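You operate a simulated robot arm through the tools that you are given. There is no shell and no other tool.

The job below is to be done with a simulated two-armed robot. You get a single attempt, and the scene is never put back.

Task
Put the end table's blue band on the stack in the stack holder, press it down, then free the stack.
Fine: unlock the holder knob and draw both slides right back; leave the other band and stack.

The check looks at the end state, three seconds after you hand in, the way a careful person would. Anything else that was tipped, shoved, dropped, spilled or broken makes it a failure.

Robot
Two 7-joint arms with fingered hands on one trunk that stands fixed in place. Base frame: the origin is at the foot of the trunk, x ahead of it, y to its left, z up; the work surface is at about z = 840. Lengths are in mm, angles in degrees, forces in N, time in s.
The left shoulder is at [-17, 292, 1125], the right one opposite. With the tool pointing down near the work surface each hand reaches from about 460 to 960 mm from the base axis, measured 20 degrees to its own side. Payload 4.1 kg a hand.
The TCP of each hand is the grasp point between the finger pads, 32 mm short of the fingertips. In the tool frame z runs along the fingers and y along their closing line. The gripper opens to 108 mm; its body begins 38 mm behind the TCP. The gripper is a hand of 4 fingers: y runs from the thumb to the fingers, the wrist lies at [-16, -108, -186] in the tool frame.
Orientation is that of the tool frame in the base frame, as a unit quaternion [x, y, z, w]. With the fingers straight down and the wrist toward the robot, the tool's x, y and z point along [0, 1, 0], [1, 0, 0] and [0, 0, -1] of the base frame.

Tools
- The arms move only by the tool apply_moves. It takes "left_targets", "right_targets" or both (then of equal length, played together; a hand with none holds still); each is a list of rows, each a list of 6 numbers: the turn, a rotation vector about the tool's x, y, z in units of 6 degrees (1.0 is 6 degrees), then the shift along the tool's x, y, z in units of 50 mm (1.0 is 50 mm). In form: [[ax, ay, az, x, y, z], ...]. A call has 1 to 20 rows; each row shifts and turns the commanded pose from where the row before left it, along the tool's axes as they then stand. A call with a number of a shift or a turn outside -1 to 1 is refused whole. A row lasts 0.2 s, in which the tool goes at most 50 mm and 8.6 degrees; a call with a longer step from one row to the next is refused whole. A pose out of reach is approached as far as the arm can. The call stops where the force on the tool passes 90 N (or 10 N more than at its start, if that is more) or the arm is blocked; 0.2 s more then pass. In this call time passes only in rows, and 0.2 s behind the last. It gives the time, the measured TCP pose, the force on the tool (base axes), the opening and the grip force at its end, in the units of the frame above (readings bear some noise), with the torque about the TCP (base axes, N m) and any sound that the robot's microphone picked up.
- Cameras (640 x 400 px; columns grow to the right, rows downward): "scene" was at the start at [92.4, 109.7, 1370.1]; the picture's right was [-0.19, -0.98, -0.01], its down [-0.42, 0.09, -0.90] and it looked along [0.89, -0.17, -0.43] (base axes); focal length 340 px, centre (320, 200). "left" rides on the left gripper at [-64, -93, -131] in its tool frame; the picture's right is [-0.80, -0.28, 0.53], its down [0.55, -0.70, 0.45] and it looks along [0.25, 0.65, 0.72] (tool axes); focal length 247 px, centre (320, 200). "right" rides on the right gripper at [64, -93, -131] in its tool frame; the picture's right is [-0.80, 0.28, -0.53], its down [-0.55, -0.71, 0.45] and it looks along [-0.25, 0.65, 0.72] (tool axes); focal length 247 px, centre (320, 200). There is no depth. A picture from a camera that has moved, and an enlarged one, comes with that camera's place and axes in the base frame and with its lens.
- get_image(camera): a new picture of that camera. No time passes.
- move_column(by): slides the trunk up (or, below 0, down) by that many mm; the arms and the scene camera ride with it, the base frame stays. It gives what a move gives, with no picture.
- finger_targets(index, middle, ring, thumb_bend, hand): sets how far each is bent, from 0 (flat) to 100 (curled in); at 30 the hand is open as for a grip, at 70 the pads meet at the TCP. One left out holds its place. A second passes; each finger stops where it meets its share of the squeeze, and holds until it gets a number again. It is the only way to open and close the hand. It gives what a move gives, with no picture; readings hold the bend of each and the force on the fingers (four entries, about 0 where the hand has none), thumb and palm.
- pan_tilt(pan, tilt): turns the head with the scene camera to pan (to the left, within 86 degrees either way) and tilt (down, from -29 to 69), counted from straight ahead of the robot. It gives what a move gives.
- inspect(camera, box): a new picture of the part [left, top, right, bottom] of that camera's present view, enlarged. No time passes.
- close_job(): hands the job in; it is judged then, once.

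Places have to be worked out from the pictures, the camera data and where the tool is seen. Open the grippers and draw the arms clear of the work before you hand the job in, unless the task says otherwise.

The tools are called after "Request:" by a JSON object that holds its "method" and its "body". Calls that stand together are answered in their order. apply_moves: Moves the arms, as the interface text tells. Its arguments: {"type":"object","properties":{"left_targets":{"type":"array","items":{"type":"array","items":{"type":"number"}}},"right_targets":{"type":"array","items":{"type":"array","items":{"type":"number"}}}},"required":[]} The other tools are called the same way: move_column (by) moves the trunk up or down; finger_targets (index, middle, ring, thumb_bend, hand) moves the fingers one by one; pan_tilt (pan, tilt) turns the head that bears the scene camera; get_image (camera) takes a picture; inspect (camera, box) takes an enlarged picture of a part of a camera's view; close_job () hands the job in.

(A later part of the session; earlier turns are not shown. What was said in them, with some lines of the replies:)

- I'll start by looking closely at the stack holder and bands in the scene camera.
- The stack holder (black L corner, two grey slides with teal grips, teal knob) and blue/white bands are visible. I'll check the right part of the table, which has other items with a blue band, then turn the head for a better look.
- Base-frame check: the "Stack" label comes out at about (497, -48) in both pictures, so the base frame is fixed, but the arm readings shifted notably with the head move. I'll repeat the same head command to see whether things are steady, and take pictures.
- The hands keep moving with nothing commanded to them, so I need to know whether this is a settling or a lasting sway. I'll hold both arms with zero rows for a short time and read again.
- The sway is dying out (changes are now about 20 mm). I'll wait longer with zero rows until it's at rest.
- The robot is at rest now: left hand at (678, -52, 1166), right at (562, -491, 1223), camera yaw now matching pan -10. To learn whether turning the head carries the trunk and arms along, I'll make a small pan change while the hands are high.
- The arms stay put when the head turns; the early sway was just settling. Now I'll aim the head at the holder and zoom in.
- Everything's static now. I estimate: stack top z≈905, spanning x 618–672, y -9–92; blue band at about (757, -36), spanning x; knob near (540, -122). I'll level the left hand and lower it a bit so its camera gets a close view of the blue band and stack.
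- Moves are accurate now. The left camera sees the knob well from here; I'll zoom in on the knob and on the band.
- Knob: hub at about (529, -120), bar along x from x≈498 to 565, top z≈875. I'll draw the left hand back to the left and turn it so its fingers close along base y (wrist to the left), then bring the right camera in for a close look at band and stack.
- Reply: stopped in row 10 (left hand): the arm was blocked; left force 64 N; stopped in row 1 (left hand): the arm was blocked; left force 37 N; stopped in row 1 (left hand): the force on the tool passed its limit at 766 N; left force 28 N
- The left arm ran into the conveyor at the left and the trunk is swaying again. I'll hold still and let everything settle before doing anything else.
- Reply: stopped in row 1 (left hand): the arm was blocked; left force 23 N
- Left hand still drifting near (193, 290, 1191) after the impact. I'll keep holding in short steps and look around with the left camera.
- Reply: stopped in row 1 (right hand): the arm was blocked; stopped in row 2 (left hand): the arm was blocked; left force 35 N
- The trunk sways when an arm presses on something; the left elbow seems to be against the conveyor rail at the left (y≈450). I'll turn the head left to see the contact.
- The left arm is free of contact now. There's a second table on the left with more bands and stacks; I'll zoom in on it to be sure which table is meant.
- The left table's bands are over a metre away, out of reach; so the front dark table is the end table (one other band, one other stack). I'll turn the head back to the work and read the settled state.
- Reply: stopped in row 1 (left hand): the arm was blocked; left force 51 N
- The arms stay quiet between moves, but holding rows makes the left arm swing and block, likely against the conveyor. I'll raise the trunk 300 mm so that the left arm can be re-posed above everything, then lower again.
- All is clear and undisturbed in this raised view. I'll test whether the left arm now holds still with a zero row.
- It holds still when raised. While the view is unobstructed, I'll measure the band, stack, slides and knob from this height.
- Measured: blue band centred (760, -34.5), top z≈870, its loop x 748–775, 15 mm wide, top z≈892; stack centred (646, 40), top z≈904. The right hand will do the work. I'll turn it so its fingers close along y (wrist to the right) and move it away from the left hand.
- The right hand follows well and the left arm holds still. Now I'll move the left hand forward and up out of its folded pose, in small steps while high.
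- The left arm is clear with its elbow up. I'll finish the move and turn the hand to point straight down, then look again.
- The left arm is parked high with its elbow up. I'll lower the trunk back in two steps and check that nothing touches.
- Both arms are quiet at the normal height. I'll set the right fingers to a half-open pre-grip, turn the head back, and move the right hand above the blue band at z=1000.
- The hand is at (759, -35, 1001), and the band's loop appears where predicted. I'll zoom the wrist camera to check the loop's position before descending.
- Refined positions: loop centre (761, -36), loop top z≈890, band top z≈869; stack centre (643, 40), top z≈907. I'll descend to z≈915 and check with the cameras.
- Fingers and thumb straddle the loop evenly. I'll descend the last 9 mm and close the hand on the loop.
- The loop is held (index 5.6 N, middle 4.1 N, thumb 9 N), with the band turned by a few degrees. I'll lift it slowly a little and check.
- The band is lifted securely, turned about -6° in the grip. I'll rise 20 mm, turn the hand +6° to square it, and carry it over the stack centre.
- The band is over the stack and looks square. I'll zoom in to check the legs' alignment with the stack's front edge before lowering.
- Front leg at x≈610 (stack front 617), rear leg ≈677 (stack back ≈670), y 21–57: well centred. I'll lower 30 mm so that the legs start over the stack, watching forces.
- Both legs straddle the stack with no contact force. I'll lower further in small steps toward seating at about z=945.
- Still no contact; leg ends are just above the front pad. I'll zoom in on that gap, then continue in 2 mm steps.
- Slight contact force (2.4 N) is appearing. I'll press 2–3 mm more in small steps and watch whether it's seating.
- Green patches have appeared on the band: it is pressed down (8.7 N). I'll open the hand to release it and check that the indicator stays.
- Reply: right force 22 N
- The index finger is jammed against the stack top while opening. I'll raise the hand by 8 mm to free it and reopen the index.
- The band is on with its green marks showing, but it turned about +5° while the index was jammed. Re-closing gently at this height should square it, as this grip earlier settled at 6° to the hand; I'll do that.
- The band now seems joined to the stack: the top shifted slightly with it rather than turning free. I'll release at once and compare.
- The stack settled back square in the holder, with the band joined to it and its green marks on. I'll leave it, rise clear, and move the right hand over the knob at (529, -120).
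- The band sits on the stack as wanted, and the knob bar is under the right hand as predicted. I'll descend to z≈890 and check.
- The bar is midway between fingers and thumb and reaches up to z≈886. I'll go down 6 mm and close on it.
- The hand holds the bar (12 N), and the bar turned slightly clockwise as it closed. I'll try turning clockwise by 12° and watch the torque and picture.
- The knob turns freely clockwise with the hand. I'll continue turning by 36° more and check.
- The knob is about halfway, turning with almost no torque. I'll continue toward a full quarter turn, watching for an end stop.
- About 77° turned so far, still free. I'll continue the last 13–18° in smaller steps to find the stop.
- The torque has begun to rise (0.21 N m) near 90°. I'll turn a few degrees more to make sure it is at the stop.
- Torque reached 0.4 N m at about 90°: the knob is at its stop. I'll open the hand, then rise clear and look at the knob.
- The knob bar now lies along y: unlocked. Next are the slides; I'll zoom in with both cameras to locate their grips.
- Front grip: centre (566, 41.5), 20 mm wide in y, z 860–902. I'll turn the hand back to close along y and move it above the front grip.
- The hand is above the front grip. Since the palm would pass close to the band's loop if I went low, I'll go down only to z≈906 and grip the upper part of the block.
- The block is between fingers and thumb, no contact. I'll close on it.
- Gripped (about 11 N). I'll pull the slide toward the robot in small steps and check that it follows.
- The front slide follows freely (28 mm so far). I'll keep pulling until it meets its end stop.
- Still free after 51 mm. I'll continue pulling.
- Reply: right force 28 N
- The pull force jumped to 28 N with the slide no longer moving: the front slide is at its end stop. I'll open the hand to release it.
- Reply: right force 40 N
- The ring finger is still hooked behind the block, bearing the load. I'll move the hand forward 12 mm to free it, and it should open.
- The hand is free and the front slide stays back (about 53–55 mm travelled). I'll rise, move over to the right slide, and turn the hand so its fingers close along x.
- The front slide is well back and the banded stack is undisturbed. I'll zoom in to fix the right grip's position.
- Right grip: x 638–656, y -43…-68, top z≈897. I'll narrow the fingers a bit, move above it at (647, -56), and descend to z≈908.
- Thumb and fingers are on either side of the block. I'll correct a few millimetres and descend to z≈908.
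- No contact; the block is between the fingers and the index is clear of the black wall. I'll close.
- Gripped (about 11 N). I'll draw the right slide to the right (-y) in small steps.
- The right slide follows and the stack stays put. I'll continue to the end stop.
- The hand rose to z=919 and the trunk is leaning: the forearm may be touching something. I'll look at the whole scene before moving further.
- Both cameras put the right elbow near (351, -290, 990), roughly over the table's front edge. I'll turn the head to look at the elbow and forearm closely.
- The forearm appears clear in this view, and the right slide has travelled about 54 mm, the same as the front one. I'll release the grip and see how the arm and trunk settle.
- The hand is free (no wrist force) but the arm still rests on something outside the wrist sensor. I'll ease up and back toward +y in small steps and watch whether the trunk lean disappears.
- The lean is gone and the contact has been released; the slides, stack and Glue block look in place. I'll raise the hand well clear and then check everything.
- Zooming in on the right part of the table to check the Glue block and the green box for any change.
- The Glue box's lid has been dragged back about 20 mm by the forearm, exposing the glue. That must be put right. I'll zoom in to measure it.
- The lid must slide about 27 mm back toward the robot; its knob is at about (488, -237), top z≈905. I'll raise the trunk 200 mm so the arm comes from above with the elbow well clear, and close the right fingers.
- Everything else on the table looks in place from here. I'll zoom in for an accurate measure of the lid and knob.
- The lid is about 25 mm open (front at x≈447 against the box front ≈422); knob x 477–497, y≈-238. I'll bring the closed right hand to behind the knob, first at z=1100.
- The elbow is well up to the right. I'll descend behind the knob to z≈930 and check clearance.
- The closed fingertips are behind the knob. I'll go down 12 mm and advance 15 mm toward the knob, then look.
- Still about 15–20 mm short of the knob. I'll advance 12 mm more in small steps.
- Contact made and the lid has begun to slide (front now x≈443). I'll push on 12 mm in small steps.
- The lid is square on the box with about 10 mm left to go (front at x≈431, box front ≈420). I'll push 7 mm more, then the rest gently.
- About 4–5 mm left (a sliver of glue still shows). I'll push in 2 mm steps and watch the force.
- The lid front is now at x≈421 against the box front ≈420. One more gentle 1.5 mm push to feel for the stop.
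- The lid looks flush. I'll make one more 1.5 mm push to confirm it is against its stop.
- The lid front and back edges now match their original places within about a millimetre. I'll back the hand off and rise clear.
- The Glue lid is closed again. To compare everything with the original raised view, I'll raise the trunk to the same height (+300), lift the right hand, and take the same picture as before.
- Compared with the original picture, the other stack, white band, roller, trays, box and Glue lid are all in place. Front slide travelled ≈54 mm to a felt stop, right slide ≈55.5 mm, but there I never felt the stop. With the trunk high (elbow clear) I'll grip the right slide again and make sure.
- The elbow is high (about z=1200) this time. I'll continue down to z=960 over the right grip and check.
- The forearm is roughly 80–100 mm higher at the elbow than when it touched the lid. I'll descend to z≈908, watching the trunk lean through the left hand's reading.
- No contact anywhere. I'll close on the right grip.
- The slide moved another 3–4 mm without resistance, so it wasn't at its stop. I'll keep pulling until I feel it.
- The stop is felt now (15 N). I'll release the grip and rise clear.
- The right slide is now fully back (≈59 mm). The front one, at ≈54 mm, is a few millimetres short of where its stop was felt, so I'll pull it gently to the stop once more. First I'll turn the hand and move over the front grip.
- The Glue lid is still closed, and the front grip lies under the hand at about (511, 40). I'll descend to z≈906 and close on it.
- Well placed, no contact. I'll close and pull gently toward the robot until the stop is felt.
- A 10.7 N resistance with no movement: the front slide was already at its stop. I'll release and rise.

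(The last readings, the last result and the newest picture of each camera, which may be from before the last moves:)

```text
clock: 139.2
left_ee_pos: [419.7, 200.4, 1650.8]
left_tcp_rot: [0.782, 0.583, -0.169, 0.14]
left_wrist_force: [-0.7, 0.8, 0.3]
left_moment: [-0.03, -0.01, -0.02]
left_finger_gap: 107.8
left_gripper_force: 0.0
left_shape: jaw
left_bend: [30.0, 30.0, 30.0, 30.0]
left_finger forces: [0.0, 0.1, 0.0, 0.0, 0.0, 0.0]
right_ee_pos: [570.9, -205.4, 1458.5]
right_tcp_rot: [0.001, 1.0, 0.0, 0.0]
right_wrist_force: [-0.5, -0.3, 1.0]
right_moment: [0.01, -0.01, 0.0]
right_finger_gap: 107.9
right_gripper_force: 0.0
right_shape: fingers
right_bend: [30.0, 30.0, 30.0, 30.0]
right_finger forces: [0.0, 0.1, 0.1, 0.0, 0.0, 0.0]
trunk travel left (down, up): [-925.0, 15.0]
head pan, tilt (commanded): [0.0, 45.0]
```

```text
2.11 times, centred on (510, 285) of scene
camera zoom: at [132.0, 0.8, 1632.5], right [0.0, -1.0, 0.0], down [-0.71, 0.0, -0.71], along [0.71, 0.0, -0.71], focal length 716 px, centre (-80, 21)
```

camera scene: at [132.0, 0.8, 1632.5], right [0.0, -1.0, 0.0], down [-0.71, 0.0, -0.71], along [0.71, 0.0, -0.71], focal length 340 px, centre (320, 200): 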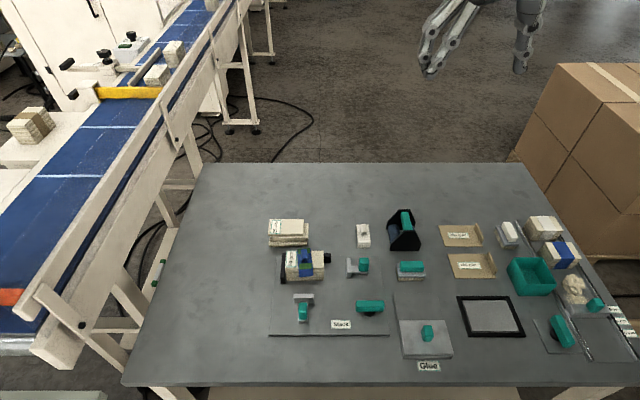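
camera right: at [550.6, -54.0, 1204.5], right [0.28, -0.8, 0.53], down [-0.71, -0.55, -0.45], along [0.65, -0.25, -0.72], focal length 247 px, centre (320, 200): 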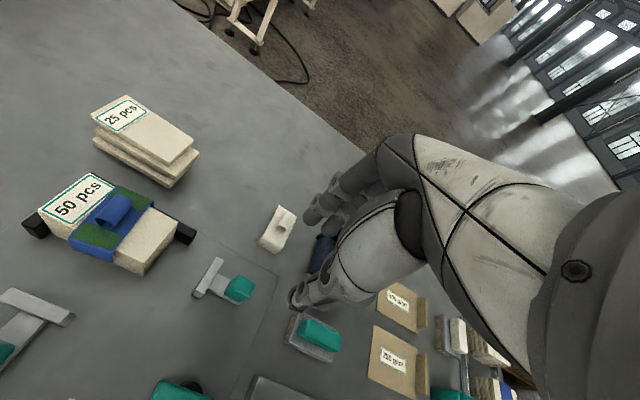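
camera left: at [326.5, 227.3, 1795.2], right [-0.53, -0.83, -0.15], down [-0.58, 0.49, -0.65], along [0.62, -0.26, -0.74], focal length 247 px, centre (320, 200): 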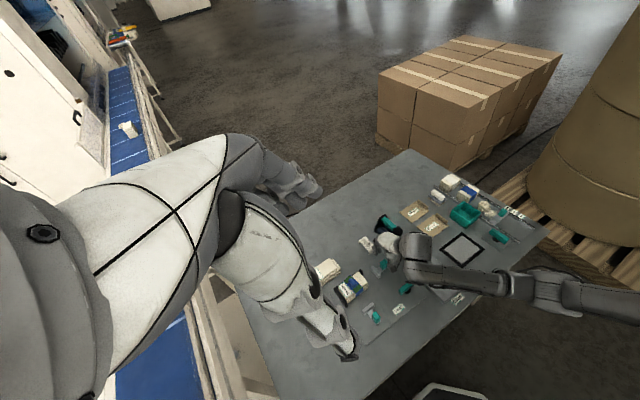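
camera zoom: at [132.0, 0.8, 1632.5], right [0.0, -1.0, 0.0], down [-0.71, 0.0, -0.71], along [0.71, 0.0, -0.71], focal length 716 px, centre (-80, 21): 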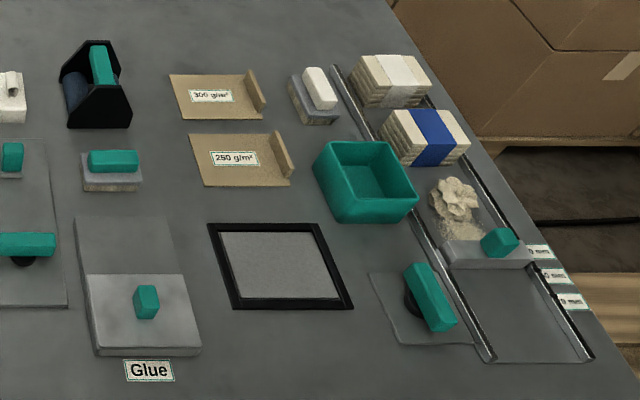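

Both slides are fully back, the knob is unlocked, the banded stack stands free, and everything else matches the original view. A last look to the left, where the left arm bumped the conveyor at the beginning.

Request:
{"method": "pan_tilt", "body": {"pan": 60, "tilt": 35}}

Request:
{"method": "get_image", "body": {"camera": "scene"}}

Request:
{"method": "pan_tilt", "body": {"pan": 5, "tilt": 48}}

Request:
{"method": "inspect", "body": {"camera": "scene", "box": [280, 170, 400, 270]}}

```text
clock: 140.5
left_ee_pos: [419.1, 200.8, 1649.8]
left_tcp_rot: [0.782, 0.583, -0.168, 0.14]
left_wrist_force: [-0.2, -0.2, -0.2]
left_moment: [0.01, -0.01, -0.04]
left_finger_gap: 108.0
left_gripper_force: 0.2
left_shape: jaw
left_bend: [30.0, 30.0, 30.0, 30.0]
left_finger forces: [0.0, 0.0, 0.1, 0.0, 0.1, 0.0]
right_ee_pos: [570.4, -206.1, 1457.8]
right_tcp_rot: [0.001, 1.0, 0.0, 0.0]
right_wrist_force: [-0.3, -0.5, 0.0]
right_moment: [-0.03, -0.03, 0.02]
right_finger_gap: 108.0
right_gripper_force: 0.0
right_shape: fingers
right_bend: [30.0, 30.0, 30.0, 30.0]
right_finger forces: [0.0, 0.0, 0.0, 0.1, 0.0, 0.0]
trunk travel left (down, up): [-925.0, 15.0]
head pan, tilt (commanded): [60.0, 35.0]
```

```text
taken
camera scene: at [94.9, 77.2, 1647.3], right [0.87, -0.5, 0.0], down [-0.29, -0.5, -0.82], along [0.41, 0.71, -0.57], focal length 340 px, centre (320, 200)
```

scene: 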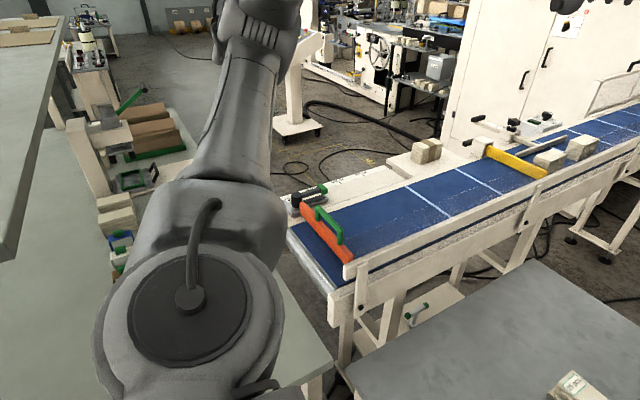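

```text
clock: 141.7
left_ee_pos: [418.5, 202.5, 1650.9]
left_tcp_rot: [0.782, 0.583, -0.169, 0.139]
left_wrist_force: [-0.5, -0.3, -0.5]
left_moment: [0.01, -0.01, 0.0]
left_finger_gap: 108.1
left_gripper_force: 0.0
left_shape: jaw
left_bend: [30.0, 30.0, 30.0, 30.0]
left_finger forces: [0.0, 0.0, 0.0, 0.0, 0.0, 0.1]
right_ee_pos: [570.0, -205.9, 1458.1]
right_tcp_rot: [0.0, 1.0, -0.001, 0.0]
right_wrist_force: [-0.8, 0.2, 0.2]
right_moment: [0.02, 0.03, -0.01]
right_finger_gap: 108.3
right_gripper_force: 0.1
right_shape: fingers
right_bend: [30.0, 30.0, 30.0, 30.0]
right_finger forces: [0.1, 0.0, 0.0, 0.0, 0.0, 0.1]
trunk travel left (down, up): [-925.0, 15.0]
head pan, tilt (commanded): [5.0, 48.0]
```

```text
4.00 times, centred on (340, 220) of scene
camera zoom: at [129.3, 8.0, 1628.3], right [0.09, -1.0, 0.0], down [-0.74, -0.07, -0.67], along [0.67, 0.06, -0.74], focal length 1361 px, centre (240, 120)
```

zoom: 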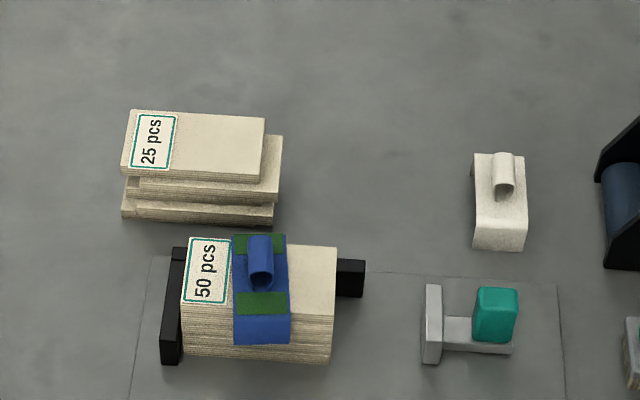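

On the left, the conveyor and its items look in order, though part of the side bench is hidden behind the arm. The band sits across the stack, about 5° off square, with its green marks showing. The knob is turned to its stop, both slides are at their stops, and both hands are open and well clear. I'm handing the job in.

Request:
{"method": "close_job", "body": {}}

```text
The job is handed in.
```

I handed the job in with all the steps done: the blue band is on the 50 pcs stack and pressed down, and the stack is free. Along the way, two things other than the work were touched.

**End state**
- **Band:** it sits across the middle of the stack, and green marks appeared on it when I pressed it down. It is about 5° off square. A finger jammed while releasing it, and by then the band was stuck to the stack, so I left it.
- **Knob:** turned a quarter turn clockwise to its stop.
- **Slides:** both drawn back until I felt the stop, about 54 mm for the front one and 59 mm for the right one.
- **White band and 25 pcs stack:** not touched, and in the same place as in the earlier pictures.
- **Arms:** hands open and well above the table. The trunk is still raised about 300 mm.

**What else was touched**
- **Glue box lid:** on the end table, my right forearm dragged it about 25 mm open while I was on the right slide. I pushed it back flush, and it matches its original place to within about a millimetre. The pictures show nothing else on that table moved.
- **Conveyor:** early on, the left arm hit something on that side, most likely the conveyor, with a force reading of 766 N, and the trunk swayed. The conveyor and its items look in order, but part of the side bench was hidden behind the arm in my last look, and I have no picture of it from before.
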